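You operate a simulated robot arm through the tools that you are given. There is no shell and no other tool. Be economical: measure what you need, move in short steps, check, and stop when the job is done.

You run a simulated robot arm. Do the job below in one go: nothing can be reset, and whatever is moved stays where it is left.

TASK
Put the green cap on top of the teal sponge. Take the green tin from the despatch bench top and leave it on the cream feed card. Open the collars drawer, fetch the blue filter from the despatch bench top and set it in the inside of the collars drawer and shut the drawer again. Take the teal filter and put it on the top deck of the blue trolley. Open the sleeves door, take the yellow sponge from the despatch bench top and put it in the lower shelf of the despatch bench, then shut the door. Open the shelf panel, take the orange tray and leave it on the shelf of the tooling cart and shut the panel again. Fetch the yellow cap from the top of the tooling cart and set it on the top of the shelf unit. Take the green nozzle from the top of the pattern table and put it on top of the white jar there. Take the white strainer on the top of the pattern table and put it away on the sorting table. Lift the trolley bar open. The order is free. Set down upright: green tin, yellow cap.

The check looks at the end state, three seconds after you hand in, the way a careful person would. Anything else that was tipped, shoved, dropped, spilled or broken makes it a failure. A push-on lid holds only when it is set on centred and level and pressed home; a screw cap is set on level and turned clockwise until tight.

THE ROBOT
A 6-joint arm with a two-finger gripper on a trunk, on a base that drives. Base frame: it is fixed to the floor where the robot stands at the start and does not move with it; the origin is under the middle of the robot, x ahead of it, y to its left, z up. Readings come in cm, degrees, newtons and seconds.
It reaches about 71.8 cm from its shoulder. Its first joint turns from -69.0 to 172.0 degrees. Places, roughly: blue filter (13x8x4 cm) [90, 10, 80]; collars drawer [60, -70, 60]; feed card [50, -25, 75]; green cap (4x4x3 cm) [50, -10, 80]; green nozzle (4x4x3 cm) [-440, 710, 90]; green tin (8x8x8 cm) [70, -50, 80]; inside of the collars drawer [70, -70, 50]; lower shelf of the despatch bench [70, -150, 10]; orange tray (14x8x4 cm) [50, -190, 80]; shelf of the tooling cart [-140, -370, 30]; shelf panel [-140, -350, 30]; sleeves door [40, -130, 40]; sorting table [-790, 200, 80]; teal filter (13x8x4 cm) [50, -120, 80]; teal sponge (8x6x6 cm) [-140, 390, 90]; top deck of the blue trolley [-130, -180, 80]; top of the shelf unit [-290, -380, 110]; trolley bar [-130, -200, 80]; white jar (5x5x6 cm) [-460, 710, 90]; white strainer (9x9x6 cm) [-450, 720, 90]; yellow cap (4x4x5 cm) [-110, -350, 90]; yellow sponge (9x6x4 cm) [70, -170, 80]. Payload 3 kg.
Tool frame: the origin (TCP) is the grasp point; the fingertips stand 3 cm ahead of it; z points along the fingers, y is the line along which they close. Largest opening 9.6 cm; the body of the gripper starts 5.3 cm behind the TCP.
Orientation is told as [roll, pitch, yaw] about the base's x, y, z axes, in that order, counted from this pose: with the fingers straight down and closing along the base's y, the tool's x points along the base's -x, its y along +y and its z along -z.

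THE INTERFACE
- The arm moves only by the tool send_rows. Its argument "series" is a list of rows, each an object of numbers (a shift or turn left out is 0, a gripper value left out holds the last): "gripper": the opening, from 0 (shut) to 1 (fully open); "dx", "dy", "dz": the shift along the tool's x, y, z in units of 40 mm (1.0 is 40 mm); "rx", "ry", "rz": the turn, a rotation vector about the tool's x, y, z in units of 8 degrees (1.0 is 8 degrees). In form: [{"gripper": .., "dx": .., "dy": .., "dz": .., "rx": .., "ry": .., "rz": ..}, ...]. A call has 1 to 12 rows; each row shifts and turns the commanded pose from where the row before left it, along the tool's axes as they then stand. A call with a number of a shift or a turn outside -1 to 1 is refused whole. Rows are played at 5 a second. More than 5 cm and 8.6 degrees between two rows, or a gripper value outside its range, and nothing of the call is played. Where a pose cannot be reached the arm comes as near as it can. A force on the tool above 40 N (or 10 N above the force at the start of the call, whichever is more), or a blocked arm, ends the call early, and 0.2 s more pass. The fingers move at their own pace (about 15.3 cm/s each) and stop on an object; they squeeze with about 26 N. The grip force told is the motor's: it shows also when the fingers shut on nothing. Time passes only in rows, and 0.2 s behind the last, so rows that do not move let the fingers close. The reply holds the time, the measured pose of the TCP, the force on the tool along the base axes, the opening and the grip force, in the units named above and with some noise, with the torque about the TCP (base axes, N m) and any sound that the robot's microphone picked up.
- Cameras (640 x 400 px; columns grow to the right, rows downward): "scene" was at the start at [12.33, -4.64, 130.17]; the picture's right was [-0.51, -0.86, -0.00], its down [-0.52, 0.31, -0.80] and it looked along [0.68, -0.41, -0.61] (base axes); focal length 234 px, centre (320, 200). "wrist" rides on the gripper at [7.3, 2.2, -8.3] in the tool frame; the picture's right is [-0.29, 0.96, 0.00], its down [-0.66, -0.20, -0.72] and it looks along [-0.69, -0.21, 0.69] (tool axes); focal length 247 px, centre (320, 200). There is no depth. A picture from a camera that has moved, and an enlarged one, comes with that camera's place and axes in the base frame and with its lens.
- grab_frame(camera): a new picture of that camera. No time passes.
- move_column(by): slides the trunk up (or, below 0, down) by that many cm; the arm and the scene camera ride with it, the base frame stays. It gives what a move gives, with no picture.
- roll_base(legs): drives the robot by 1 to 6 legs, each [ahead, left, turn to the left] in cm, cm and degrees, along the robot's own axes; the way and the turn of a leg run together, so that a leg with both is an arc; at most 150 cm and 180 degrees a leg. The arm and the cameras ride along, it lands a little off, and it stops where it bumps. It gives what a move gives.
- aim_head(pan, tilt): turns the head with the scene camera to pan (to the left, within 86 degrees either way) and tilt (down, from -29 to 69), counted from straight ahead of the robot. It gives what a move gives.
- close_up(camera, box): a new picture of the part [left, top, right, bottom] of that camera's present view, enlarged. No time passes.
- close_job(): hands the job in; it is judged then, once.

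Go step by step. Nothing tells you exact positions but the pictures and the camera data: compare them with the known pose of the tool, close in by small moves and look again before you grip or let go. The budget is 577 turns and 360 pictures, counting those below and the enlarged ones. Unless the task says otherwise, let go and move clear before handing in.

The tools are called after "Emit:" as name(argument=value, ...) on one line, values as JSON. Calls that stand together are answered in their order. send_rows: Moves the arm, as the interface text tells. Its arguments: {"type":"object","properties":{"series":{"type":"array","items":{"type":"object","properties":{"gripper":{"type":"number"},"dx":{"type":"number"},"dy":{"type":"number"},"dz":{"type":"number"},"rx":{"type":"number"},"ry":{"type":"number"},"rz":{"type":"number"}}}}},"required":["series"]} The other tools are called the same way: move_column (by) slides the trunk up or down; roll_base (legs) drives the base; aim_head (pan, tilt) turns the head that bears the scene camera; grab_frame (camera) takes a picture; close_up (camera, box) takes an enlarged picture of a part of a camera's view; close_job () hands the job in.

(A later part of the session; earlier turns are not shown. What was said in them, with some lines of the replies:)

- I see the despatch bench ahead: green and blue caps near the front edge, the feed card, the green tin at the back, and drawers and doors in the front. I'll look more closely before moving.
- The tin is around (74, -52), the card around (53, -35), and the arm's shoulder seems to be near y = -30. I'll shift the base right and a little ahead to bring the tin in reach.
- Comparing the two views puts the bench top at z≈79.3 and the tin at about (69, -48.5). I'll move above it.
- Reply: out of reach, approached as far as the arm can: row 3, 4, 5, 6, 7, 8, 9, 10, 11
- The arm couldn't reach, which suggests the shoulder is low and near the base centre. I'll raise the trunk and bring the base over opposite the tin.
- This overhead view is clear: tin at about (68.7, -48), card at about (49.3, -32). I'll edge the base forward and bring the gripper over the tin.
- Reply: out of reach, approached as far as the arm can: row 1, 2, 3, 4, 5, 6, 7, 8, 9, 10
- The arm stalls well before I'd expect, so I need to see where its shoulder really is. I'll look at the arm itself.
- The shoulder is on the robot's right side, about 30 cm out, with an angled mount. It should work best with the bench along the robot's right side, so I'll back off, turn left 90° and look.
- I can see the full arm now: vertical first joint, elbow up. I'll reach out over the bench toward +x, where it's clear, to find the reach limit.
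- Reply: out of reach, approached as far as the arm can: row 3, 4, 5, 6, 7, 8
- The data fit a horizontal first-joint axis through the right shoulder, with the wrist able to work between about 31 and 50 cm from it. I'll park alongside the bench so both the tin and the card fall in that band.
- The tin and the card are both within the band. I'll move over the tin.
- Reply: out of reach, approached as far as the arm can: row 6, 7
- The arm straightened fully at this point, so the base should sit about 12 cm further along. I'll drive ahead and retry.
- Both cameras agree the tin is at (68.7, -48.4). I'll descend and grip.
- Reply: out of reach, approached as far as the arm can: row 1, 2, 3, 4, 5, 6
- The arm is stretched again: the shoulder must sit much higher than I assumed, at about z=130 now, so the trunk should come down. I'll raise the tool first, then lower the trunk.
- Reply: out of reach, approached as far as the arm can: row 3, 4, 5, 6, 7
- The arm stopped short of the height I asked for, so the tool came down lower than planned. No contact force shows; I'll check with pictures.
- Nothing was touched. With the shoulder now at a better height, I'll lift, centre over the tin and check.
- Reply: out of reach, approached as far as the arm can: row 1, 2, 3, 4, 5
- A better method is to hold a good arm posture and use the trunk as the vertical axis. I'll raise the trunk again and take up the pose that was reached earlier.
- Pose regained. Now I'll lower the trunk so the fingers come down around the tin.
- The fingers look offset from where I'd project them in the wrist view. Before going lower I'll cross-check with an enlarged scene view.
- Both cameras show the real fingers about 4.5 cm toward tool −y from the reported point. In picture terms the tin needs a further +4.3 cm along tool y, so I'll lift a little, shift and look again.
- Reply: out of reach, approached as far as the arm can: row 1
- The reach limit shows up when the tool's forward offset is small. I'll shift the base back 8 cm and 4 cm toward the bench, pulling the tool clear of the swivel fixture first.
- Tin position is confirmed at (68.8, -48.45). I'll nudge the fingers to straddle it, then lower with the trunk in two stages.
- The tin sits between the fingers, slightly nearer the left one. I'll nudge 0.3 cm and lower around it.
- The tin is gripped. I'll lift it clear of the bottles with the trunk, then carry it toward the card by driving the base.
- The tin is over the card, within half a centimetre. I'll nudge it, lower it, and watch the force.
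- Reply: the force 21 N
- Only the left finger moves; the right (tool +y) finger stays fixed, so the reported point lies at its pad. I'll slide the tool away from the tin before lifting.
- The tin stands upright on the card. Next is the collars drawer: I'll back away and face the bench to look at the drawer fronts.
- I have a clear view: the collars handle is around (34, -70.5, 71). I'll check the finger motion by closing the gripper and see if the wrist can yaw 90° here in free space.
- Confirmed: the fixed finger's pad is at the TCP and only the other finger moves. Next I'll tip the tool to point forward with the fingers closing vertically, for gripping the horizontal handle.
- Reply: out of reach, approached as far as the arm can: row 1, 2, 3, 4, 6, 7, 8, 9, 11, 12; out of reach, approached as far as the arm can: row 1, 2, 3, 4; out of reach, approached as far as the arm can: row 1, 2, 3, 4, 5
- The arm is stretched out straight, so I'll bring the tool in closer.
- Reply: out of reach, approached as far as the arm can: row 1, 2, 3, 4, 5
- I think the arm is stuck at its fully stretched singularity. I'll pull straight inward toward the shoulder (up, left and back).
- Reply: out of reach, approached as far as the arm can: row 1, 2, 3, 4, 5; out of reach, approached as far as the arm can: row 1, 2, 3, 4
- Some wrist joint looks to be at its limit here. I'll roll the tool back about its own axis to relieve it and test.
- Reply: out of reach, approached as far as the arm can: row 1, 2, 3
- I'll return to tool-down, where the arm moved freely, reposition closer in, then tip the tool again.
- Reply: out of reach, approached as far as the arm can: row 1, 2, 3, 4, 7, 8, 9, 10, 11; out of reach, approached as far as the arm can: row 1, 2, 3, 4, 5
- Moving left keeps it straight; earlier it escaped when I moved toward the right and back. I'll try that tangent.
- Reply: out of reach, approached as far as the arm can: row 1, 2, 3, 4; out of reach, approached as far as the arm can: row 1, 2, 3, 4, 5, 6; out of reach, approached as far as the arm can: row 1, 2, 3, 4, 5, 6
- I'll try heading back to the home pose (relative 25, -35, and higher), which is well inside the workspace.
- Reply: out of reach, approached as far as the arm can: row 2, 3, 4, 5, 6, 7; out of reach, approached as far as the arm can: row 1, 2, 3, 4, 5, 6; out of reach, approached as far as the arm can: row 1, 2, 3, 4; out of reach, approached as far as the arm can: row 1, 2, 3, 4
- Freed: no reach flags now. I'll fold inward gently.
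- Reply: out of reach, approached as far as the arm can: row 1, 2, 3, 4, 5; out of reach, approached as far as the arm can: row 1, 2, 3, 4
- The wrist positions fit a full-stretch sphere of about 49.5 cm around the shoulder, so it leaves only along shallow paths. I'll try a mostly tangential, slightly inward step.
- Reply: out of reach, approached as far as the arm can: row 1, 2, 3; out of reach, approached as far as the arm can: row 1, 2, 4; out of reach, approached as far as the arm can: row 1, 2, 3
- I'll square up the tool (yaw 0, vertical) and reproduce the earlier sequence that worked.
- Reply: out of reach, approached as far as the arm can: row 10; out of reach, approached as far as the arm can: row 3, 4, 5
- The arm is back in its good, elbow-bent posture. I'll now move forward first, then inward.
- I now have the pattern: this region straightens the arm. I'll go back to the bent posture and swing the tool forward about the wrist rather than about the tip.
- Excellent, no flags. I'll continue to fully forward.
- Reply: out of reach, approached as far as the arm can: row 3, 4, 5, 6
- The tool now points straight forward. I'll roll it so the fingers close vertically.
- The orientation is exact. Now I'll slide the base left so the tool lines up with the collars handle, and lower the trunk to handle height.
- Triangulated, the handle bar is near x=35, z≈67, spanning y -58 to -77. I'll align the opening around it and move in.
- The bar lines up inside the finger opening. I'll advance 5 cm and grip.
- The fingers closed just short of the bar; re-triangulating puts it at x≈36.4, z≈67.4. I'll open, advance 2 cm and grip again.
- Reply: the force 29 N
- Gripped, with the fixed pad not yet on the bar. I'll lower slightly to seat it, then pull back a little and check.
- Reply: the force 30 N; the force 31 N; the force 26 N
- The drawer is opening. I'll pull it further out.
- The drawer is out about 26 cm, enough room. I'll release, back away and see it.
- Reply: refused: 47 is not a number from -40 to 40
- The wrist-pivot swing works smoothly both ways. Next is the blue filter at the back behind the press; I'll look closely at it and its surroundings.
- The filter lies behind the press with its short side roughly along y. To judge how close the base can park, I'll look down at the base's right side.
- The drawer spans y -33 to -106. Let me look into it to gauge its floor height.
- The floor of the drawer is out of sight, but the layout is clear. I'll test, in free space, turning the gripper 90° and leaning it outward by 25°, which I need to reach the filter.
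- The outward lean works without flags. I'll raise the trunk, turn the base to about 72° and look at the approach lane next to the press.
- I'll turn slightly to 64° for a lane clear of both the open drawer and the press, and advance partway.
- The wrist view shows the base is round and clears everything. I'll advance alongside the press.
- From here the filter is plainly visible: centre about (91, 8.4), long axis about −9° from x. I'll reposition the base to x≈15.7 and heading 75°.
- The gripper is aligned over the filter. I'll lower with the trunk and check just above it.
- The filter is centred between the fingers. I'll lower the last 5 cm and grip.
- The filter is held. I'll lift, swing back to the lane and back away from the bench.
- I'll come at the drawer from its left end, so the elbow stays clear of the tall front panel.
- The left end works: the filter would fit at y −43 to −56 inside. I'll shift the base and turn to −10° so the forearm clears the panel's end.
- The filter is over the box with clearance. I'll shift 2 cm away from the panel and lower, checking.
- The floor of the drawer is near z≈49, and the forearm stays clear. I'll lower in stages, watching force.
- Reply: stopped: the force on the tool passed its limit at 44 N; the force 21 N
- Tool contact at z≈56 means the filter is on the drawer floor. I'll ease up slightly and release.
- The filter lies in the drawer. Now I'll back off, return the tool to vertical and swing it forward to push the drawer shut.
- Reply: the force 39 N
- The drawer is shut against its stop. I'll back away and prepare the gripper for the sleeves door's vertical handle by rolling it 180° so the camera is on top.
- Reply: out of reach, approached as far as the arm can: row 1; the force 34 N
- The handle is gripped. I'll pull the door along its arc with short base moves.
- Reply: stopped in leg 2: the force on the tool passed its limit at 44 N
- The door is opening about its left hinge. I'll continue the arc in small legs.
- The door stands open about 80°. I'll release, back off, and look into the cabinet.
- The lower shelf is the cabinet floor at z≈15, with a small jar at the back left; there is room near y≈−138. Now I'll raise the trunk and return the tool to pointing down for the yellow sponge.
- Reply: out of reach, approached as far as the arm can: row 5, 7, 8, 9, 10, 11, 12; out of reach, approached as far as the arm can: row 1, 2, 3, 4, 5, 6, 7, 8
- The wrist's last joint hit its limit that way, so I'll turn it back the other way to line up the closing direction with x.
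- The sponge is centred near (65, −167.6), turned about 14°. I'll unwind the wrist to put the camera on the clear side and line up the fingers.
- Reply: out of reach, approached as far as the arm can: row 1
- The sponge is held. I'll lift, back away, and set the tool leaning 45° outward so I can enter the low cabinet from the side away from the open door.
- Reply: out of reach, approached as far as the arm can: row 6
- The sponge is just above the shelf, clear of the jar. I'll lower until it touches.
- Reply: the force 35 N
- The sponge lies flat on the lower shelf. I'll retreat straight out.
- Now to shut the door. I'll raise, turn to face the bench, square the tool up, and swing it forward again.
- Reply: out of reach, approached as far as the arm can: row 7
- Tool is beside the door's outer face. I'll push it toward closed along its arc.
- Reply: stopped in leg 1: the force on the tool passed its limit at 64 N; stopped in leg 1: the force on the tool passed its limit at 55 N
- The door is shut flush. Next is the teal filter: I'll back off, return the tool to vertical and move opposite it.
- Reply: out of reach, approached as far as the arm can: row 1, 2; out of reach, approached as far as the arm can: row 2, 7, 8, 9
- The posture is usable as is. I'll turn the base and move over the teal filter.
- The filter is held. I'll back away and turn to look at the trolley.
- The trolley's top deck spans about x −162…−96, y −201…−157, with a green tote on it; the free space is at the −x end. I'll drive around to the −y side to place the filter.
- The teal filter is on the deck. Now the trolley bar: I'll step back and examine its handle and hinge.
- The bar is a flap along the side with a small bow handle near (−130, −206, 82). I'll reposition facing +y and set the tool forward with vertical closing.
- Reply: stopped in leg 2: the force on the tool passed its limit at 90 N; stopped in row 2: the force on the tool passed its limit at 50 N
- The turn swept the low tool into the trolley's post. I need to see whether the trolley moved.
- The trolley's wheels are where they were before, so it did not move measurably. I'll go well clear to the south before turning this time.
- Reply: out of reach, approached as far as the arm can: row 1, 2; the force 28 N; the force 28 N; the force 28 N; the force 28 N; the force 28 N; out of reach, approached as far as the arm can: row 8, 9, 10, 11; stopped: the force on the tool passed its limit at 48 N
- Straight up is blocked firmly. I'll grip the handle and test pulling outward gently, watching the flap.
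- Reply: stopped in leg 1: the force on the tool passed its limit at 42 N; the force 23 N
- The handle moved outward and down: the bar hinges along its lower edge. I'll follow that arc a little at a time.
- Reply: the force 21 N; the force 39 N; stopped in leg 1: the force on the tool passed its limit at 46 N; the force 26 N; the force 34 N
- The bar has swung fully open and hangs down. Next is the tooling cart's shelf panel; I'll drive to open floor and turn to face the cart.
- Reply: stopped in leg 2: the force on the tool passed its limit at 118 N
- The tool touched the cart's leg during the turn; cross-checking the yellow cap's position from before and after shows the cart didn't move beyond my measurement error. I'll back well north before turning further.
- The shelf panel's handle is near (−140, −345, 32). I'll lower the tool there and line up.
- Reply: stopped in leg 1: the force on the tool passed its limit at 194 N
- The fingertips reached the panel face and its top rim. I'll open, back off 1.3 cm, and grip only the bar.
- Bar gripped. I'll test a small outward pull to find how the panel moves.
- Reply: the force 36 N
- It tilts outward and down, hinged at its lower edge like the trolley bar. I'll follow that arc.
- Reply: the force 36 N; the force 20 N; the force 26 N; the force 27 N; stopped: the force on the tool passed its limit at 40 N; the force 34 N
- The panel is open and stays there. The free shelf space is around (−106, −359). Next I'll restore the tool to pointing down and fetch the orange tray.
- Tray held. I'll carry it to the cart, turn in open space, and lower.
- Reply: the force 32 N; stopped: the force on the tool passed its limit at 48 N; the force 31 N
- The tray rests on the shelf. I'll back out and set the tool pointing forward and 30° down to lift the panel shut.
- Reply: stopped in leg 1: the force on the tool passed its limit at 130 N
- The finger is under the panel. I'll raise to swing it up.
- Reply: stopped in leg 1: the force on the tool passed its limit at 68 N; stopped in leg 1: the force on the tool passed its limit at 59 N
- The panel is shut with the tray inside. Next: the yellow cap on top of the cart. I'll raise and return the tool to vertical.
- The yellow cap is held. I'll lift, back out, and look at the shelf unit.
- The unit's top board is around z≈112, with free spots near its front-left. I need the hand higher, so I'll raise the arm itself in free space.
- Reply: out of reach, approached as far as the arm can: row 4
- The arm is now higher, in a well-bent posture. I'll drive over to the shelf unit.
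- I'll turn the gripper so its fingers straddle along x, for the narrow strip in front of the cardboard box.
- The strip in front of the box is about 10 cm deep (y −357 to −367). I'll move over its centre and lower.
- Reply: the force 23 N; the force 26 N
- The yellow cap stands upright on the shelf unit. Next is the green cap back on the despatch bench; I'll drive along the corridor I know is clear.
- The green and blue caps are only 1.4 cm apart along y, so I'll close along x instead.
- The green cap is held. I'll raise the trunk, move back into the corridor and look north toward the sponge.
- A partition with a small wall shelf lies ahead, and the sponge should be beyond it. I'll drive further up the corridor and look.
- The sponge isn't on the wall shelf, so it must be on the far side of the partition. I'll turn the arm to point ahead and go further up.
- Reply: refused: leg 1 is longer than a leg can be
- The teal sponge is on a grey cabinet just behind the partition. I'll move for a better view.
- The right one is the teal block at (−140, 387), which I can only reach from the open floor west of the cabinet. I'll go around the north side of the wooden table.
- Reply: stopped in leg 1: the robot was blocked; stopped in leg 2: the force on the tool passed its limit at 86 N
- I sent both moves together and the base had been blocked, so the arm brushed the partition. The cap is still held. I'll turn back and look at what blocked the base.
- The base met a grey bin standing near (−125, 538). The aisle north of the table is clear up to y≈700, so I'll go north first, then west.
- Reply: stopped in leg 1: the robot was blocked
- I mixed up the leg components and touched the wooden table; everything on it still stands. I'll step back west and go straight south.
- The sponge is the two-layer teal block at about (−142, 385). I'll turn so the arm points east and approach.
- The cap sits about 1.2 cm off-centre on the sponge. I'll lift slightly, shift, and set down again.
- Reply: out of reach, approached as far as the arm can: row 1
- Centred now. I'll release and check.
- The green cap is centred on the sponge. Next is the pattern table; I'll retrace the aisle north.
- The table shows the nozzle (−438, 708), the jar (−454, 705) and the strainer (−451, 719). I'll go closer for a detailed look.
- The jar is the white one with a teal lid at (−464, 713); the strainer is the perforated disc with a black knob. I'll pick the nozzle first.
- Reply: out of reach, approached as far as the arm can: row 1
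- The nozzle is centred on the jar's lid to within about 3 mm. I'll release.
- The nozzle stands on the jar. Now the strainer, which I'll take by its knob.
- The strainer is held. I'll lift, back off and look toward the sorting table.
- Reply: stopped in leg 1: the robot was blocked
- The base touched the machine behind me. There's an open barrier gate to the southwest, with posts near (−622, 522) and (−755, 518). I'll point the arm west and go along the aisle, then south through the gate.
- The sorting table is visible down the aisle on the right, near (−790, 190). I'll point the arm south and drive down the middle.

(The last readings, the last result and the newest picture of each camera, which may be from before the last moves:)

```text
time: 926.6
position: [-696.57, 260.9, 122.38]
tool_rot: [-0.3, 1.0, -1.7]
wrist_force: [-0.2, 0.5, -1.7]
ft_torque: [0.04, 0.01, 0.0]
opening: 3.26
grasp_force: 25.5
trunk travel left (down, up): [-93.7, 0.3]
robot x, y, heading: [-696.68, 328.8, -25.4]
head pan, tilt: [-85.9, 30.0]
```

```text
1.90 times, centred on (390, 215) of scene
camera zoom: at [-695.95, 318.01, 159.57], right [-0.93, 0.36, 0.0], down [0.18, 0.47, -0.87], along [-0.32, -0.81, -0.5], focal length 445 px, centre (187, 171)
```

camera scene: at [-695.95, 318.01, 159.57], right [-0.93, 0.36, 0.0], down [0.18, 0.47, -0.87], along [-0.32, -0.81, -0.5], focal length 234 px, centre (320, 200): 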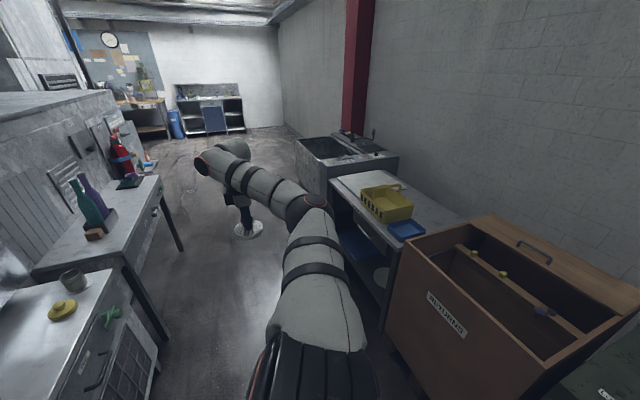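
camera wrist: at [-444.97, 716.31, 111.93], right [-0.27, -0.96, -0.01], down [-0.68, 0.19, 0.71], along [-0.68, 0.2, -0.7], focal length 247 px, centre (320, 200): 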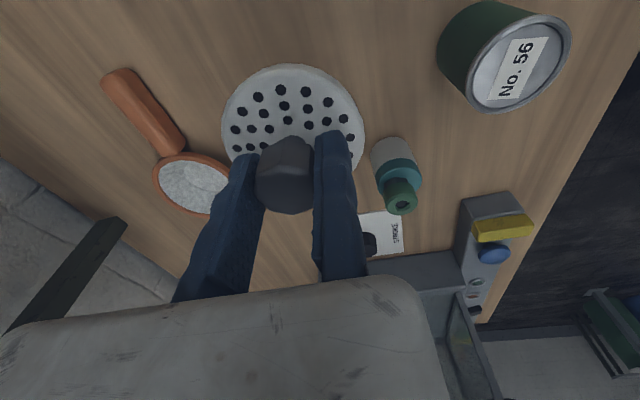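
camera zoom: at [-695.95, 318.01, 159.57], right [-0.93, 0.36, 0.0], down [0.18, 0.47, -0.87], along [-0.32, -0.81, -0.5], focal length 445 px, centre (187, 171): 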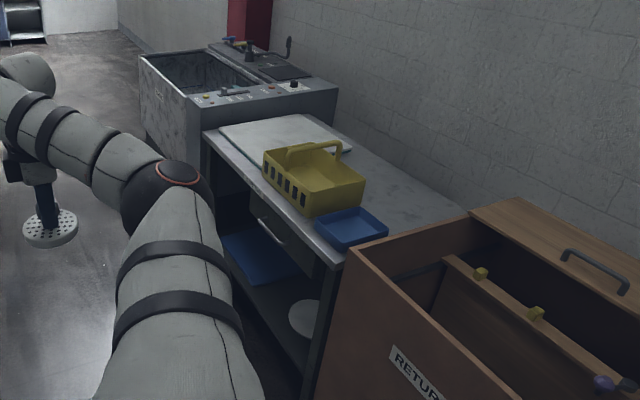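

The sorting table has free space behind the yellow basket, around (−800, 221). I'll move opposite it and swing the arm west.

Emit:
roll_base(legs=[[43.2, -98, 0]])

Emit:
roll_base(legs=[[0, 0, -89.6]])

Emit:
aim_head(pan=-70, tilt=40)

Emit:
grab_frame(camera="scene")

Emit:
grab_frame(camera="wrist")

```text
time: 932.2
position: [-701.47, 153.41, 122.36]
tool_rot: [-0.3, 1.0, -1.9]
wrist_force: [0.3, -0.8, -0.8]
ft_torque: [0.03, -0.02, 0.0]
opening: 3.25
grasp_force: 25.8
trunk travel left (down, up): [-93.7, 0.3]
robot x, y, heading: [-701.88, 221.59, -25.6]
head pan, tilt: [-85.9, 30.0]
```

```text
time: 936.4
position: [-769.86, 221.4, 122.38]
tool_rot: [-0.2, 1.1, -92.4]
wrist_force: [0.0, -0.8, -1.3]
ft_torque: [0.03, -0.03, -0.03]
opening: 3.26
grasp_force: 26.3
trunk travel left (down, up): [-93.7, 0.3]
robot x, y, heading: [-702.12, 221.54, -116.2]
head pan, tilt: [-85.9, 30.0]
```

```text
time: 937.2
position: [-769.89, 221.51, 122.39]
tool_rot: [-0.2, 1.0, -92.4]
wrist_force: [0.1, -1.3, -0.4]
ft_torque: [-0.01, -0.03, 0.0]
opening: 3.25
grasp_force: 26.4
trunk travel left (down, up): [-93.7, 0.3]
robot x, y, heading: [-701.33, 221.37, -116.0]
head pan, tilt: [-70.0, 40.0]
```

```text
66 pictures are left
camera scene: at [-712.79, 217.61, 158.04], right [0.11, 0.99, 0.0], down [0.64, -0.07, -0.77], along [-0.76, 0.08, -0.64], focal length 234 px, centre (320, 200)
```

scene: 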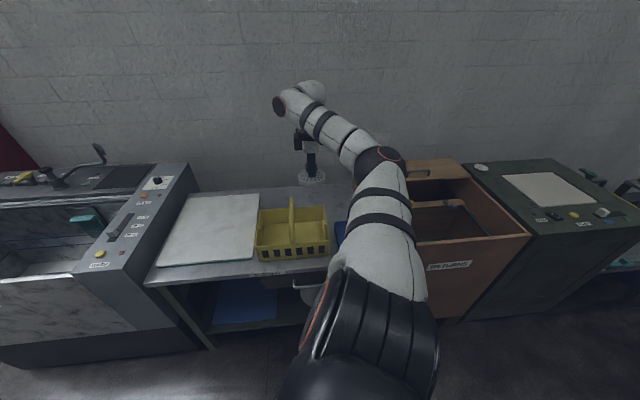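

```text
65 pictures are left
camera wrist: at [-767.38, 228.56, 130.96], right [0.94, -0.33, -0.01], down [-0.23, -0.66, 0.71], along [-0.24, -0.67, -0.7], focal length 247 px, centre (320, 200)
```

wrist: 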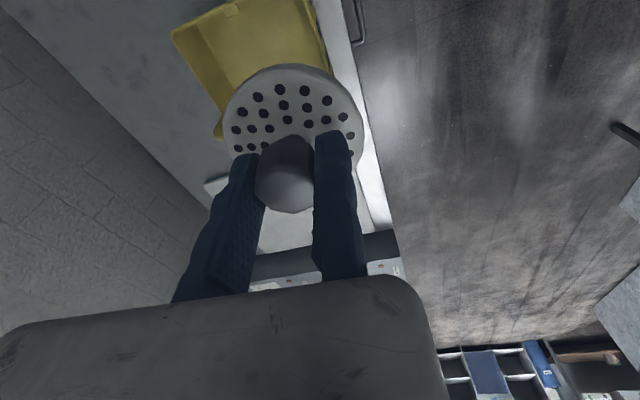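

Emit:
roll_base(legs=[[12.9, -26.4, 0]])

Emit:
move_column(by=-24)

Emit:
grab_frame(camera="wrist")

Emit:
close_up(camera="scene", box=[200, 60, 420, 260])

```text
time: 939.2
position: [-799.51, 221.74, 122.55]
tool_rot: [-0.3, 1.1, -92.7]
wrist_force: [0.1, -0.2, -1.0]
ft_torque: [0.02, 0.0, 0.01]
opening: 3.27
grasp_force: 25.8
trunk travel left (down, up): [-93.7, 0.3]
robot x, y, heading: [-731.77, 221.59, -116.2]
head pan, tilt: [-70.0, 40.0]
```

```text
time: 941.8
position: [-799.56, 221.69, 98.41]
tool_rot: [-0.1, 1.0, -92.7]
wrist_force: [0.3, -0.5, -1.8]
ft_torque: [-0.01, -0.01, 0.02]
opening: 3.26
grasp_force: 26.3
trunk travel left (down, up): [-69.7, 24.3]
robot x, y, heading: [-731.74, 221.44, -116.4]
head pan, tilt: [-70.0, 40.0]
```

```text
64 pictures are left
camera wrist: at [-797.07, 228.81, 106.97], right [0.94, -0.34, -0.01], down [-0.23, -0.66, 0.71], along [-0.25, -0.67, -0.7], focal length 247 px, centre (320, 200)
```

wrist: 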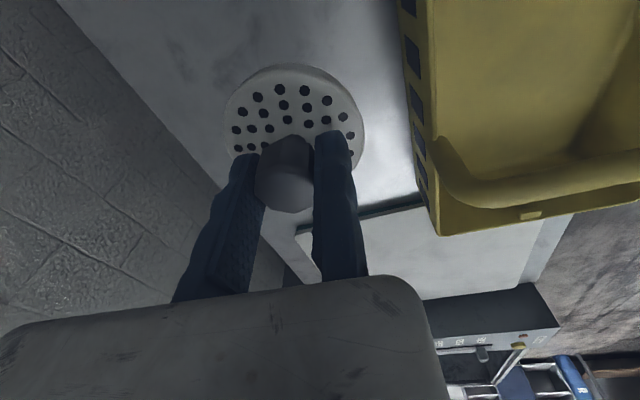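

```text
2.00 times, centred on (310, 160) of scene
camera zoom: at [-742.53, 217.61, 134.04], right [0.11, 0.99, 0.0], down [0.64, -0.07, -0.77], along [-0.76, 0.08, -0.64], focal length 468 px, centre (340, 280)
```

zoom: 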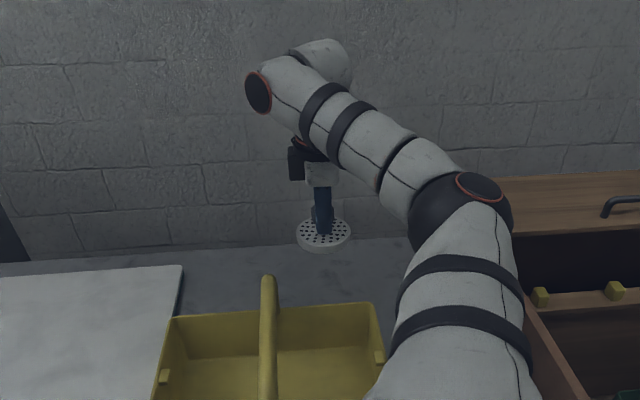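

Emit:
move_column(by=-8.5)

Emit:
move_column(by=-1)

Emit:
move_column(by=-1)

Emit:
move_column(by=-1)

```text
time: 943.0
position: [-799.51, 221.67, 89.83]
tool_rot: [-0.2, 1.0, -92.7]
wrist_force: [0.4, -0.2, -0.9]
ft_torque: [-0.02, -0.04, -0.02]
opening: 3.25
grasp_force: 26.3
trunk travel left (down, up): [-61.2, 32.8]
robot x, y, heading: [-731.56, 221.2, -116.1]
head pan, tilt: [-70.0, 40.0]
```

```text
time: 943.5
position: [-799.68, 221.68, 88.84]
tool_rot: [-0.2, 1.0, -92.7]
wrist_force: [0.0, 1.1, -0.3]
ft_torque: [0.01, -0.05, 0.01]
opening: 3.27
grasp_force: 26.8
trunk travel left (down, up): [-60.2, 33.8]
robot x, y, heading: [-731.67, 221.09, -116.5]
head pan, tilt: [-70.0, 40.0]
```

```text
time: 944.1
position: [-799.54, 221.83, 87.9]
tool_rot: [-0.3, 1.0, -92.7]
wrist_force: [0.0, 0.3, -1.2]
ft_torque: [0.03, -0.02, -0.03]
opening: 3.28
grasp_force: 25.8
trunk travel left (down, up): [-59.2, 34.8]
robot x, y, heading: [-731.58, 221.27, -116.3]
head pan, tilt: [-70.0, 40.0]
```

```text
time: 944.7
position: [-799.55, 221.71, 86.88]
tool_rot: [-0.3, 1.0, -92.7]
wrist_force: [0.3, 0.6, -1.0]
ft_torque: [0.01, 0.03, -0.01]
opening: 3.24
grasp_force: 25.8
trunk travel left (down, up): [-58.2, 35.8]
robot x, y, heading: [-732.09, 221.01, -116.3]
head pan, tilt: [-70.0, 40.0]
```

Emit:
move_column(by=-1)

Emit:
move_column(by=-1)

Emit:
move_column(by=-1)

Emit:
close_up(camera="scene", box=[260, 100, 380, 220])

```text
time: 945.3
position: [-799.6, 221.76, 85.91]
tool_rot: [-0.3, 1.0, -92.7]
wrist_force: [0.7, 0.4, -1.6]
ft_torque: [0.01, -0.02, 0.02]
opening: 3.25
grasp_force: 26.2
trunk travel left (down, up): [-57.2, 36.8]
robot x, y, heading: [-731.69, 221.48, -116.5]
head pan, tilt: [-70.0, 40.0]
```

```text
time: 945.9
position: [-799.64, 221.82, 84.87]
tool_rot: [-0.2, 1.0, -92.8]
wrist_force: [0.5, 0.5, -0.3]
ft_torque: [-0.04, -0.01, -0.02]
opening: 3.25
grasp_force: 26.4
trunk travel left (down, up): [-56.2, 37.8]
robot x, y, heading: [-732.16, 221.35, -116.5]
head pan, tilt: [-70.0, 40.0]
```

```text
time: 946.4
position: [-799.62, 221.81, 83.97]
tool_rot: [-0.1, 1.0, -92.8]
wrist_force: [0.0, 0.1, -0.5]
ft_torque: [-0.02, -0.01, 0.01]
opening: 3.25
grasp_force: 25.7
trunk travel left (down, up): [-55.2, 38.8]
robot x, y, heading: [-731.85, 221.41, -116.4]
head pan, tilt: [-70.0, 40.0]
```

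```text
3.33 times, centred on (320, 160) of scene
camera zoom: at [-742.51, 217.61, 119.53], right [0.11, 0.99, 0.0], down [0.64, -0.07, -0.77], along [-0.76, 0.08, -0.64], focal length 779 px, centre (320, 333)
```

zoom: 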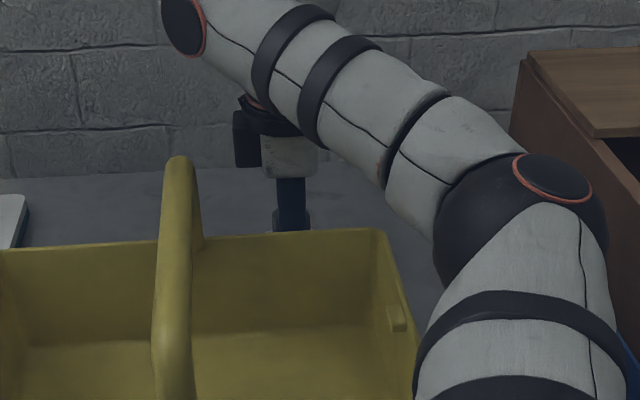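

Emit:
move_column(by=-1.5)

Emit:
move_column(by=-1)

Emit:
move_column(by=-1)

Emit:
grab_frame(camera="wrist")

```text
time: 947.1
position: [-799.32, 221.78, 82.91]
tool_rot: [-0.7, 1.0, -92.8]
wrist_force: [-2.5, -0.1, 22.1]
ft_torque: [0.0, 0.36, 0.0]
opening: 3.29
grasp_force: 26.0
trunk travel left (down, up): [-53.7, 40.3]
robot x, y, heading: [-731.72, 221.12, -116.2]
head pan, tilt: [-70.0, 40.0]
```

```text
time: 947.5
position: [-799.39, 221.83, 82.56]
tool_rot: [-1.2, 0.9, -92.7]
wrist_force: [5.4, -1.5, 19.5]
ft_torque: [-0.57, -0.49, 0.15]
opening: 3.27
grasp_force: 26.3
trunk travel left (down, up): [-53.2, 40.8]
robot x, y, heading: [-731.76, 221.24, -116.5]
head pan, tilt: [-70.0, 40.0]
stopped: the force on the tool passed its limit at 45 N (the readings are from after the stop); the commanded pose is now the measured one
```

```text
time: 947.9
position: [-799.45, 221.79, 82.57]
tool_rot: [-1.7, 0.9, -92.7]
wrist_force: [3.5, -1.4, 22.4]
ft_torque: [-0.3, -0.66, 0.09]
opening: 3.26
grasp_force: 25.7
trunk travel left (down, up): [-52.8, 41.2]
robot x, y, heading: [-731.67, 221.34, -116.3]
head pan, tilt: [-70.0, 40.0]
stopped: the force on the tool passed its limit at 46 N (the readings are from after the stop); the commanded pose is now the measured one
```

```text
61 pictures are left
camera wrist: at [-796.71, 228.85, 91.12], right [0.94, -0.34, -0.03], down [-0.21, -0.66, 0.72], along [-0.26, -0.67, -0.7], focal length 247 px, centre (320, 200)
```

wrist: 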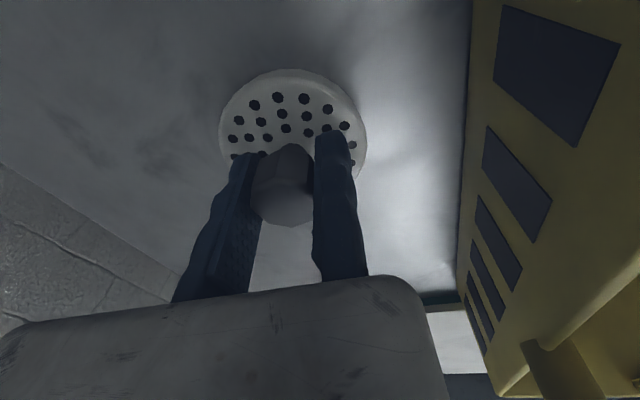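

Contact: the strainer is on the tabletop. I'll ease off and release.

Emit:
move_column(by=0.9)

Emit:
send_rows(series=[{"gripper": 0.55}, {"gripper": 0.55}, {}])

Emit:
move_column(by=15)

Emit:
grab_frame(camera="wrist")

```text
time: 948.4
position: [-799.84, 221.85, 82.94]
tool_rot: [-1.2, 1.0, -92.8]
wrist_force: [-0.9, -0.1, -1.4]
ft_torque: [-0.02, 0.01, 0.01]
opening: 3.25
grasp_force: 26.2
trunk travel left (down, up): [-53.7, 40.3]
robot x, y, heading: [-731.65, 221.32, -116.2]
head pan, tilt: [-70.0, 40.0]
```

```text
time: 949.2
position: [-799.82, 221.84, 82.97]
tool_rot: [-1.3, 1.0, -92.7]
wrist_force: [-0.3, 0.7, -0.7]
ft_torque: [-0.02, -0.03, 0.01]
opening: 5.28
grasp_force: 0.0
trunk travel left (down, up): [-53.7, 40.3]
robot x, y, heading: [-731.55, 221.22, -116.3]
head pan, tilt: [-70.0, 40.0]
```

```text
time: 951.0
position: [-799.84, 221.79, 97.94]
tool_rot: [-1.2, 1.0, -92.8]
wrist_force: [-0.5, 0.7, -0.6]
ft_torque: [0.03, 0.01, 0.04]
opening: 5.25
grasp_force: 0.1
trunk travel left (down, up): [-68.7, 25.3]
robot x, y, heading: [-732.0, 221.13, -116.3]
head pan, tilt: [-70.0, 40.0]
```

```text
60 pictures are left
camera wrist: at [-797.17, 228.86, 106.51], right [0.94, -0.34, -0.03], down [-0.22, -0.66, 0.72], along [-0.26, -0.67, -0.7], focal length 247 px, centre (320, 200)
```

wrist: 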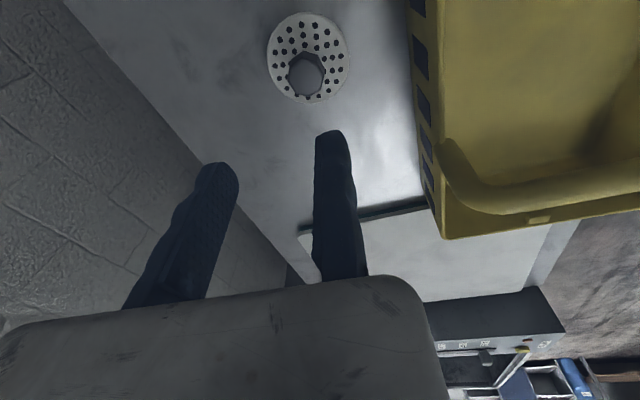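

Emit:
move_column(by=24)

Emit:
roll_base(legs=[[-12.9, 26.4, 0]])

Emit:
close_up(camera="scene", box=[120, 100, 460, 300])

```text
time: 953.5
position: [-799.74, 221.88, 121.88]
tool_rot: [-1.2, 1.0, -92.8]
wrist_force: [0.9, 0.4, 0.4]
ft_torque: [0.01, -0.01, -0.01]
opening: 5.28
grasp_force: 0.0
trunk travel left (down, up): [-92.7, 1.3]
robot x, y, heading: [-731.6, 221.31, -116.3]
head pan, tilt: [-70.0, 40.0]
```

```text
time: 955.5
position: [-770.62, 221.67, 121.95]
tool_rot: [-1.1, 1.0, -92.6]
wrist_force: [1.2, 0.9, 0.8]
ft_torque: [-0.03, -0.01, 0.01]
opening: 5.29
grasp_force: 0.1
trunk travel left (down, up): [-92.7, 1.3]
robot x, y, heading: [-702.23, 221.07, -116.1]
head pan, tilt: [-70.0, 40.0]
```

```text
1.88 times, centred on (290, 200) of scene
camera zoom: at [-713.32, 217.4, 157.03], right [0.11, 0.99, 0.0], down [0.64, -0.07, -0.77], along [-0.76, 0.08, -0.64], focal length 440 px, centre (376, 200)
```

zoom: 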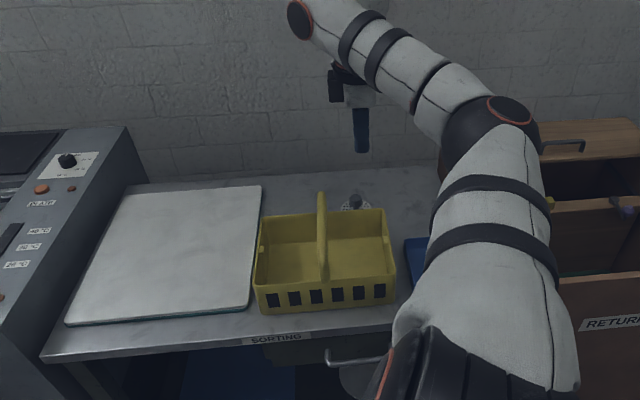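

The strainer rests on the table labelled SORTING and the arm is clear. Every listed item is now in place, so I'm handing in.

Emit:
close_job()

```text
The job is handed in.
```

I did all ten parts of the job and handed it in, but the robot hit or bumped several fixtures along the way, and I haven't been told whether the check passed.

- **Bumps:** The arm struck the trolley post, the tooling cart's leg and panel face, and the partition, the hardest at about 194 N. The base also touched a bin, the wooden table and a machine. In pictures taken afterwards I saw nothing moved or tipped, but my measurements can only rule out shifts of more than a centimetre or two.
- **Trolley bar:** It would not move upward. It is hinged along its lower edge, so it now hangs open outward and down rather than being lifted.
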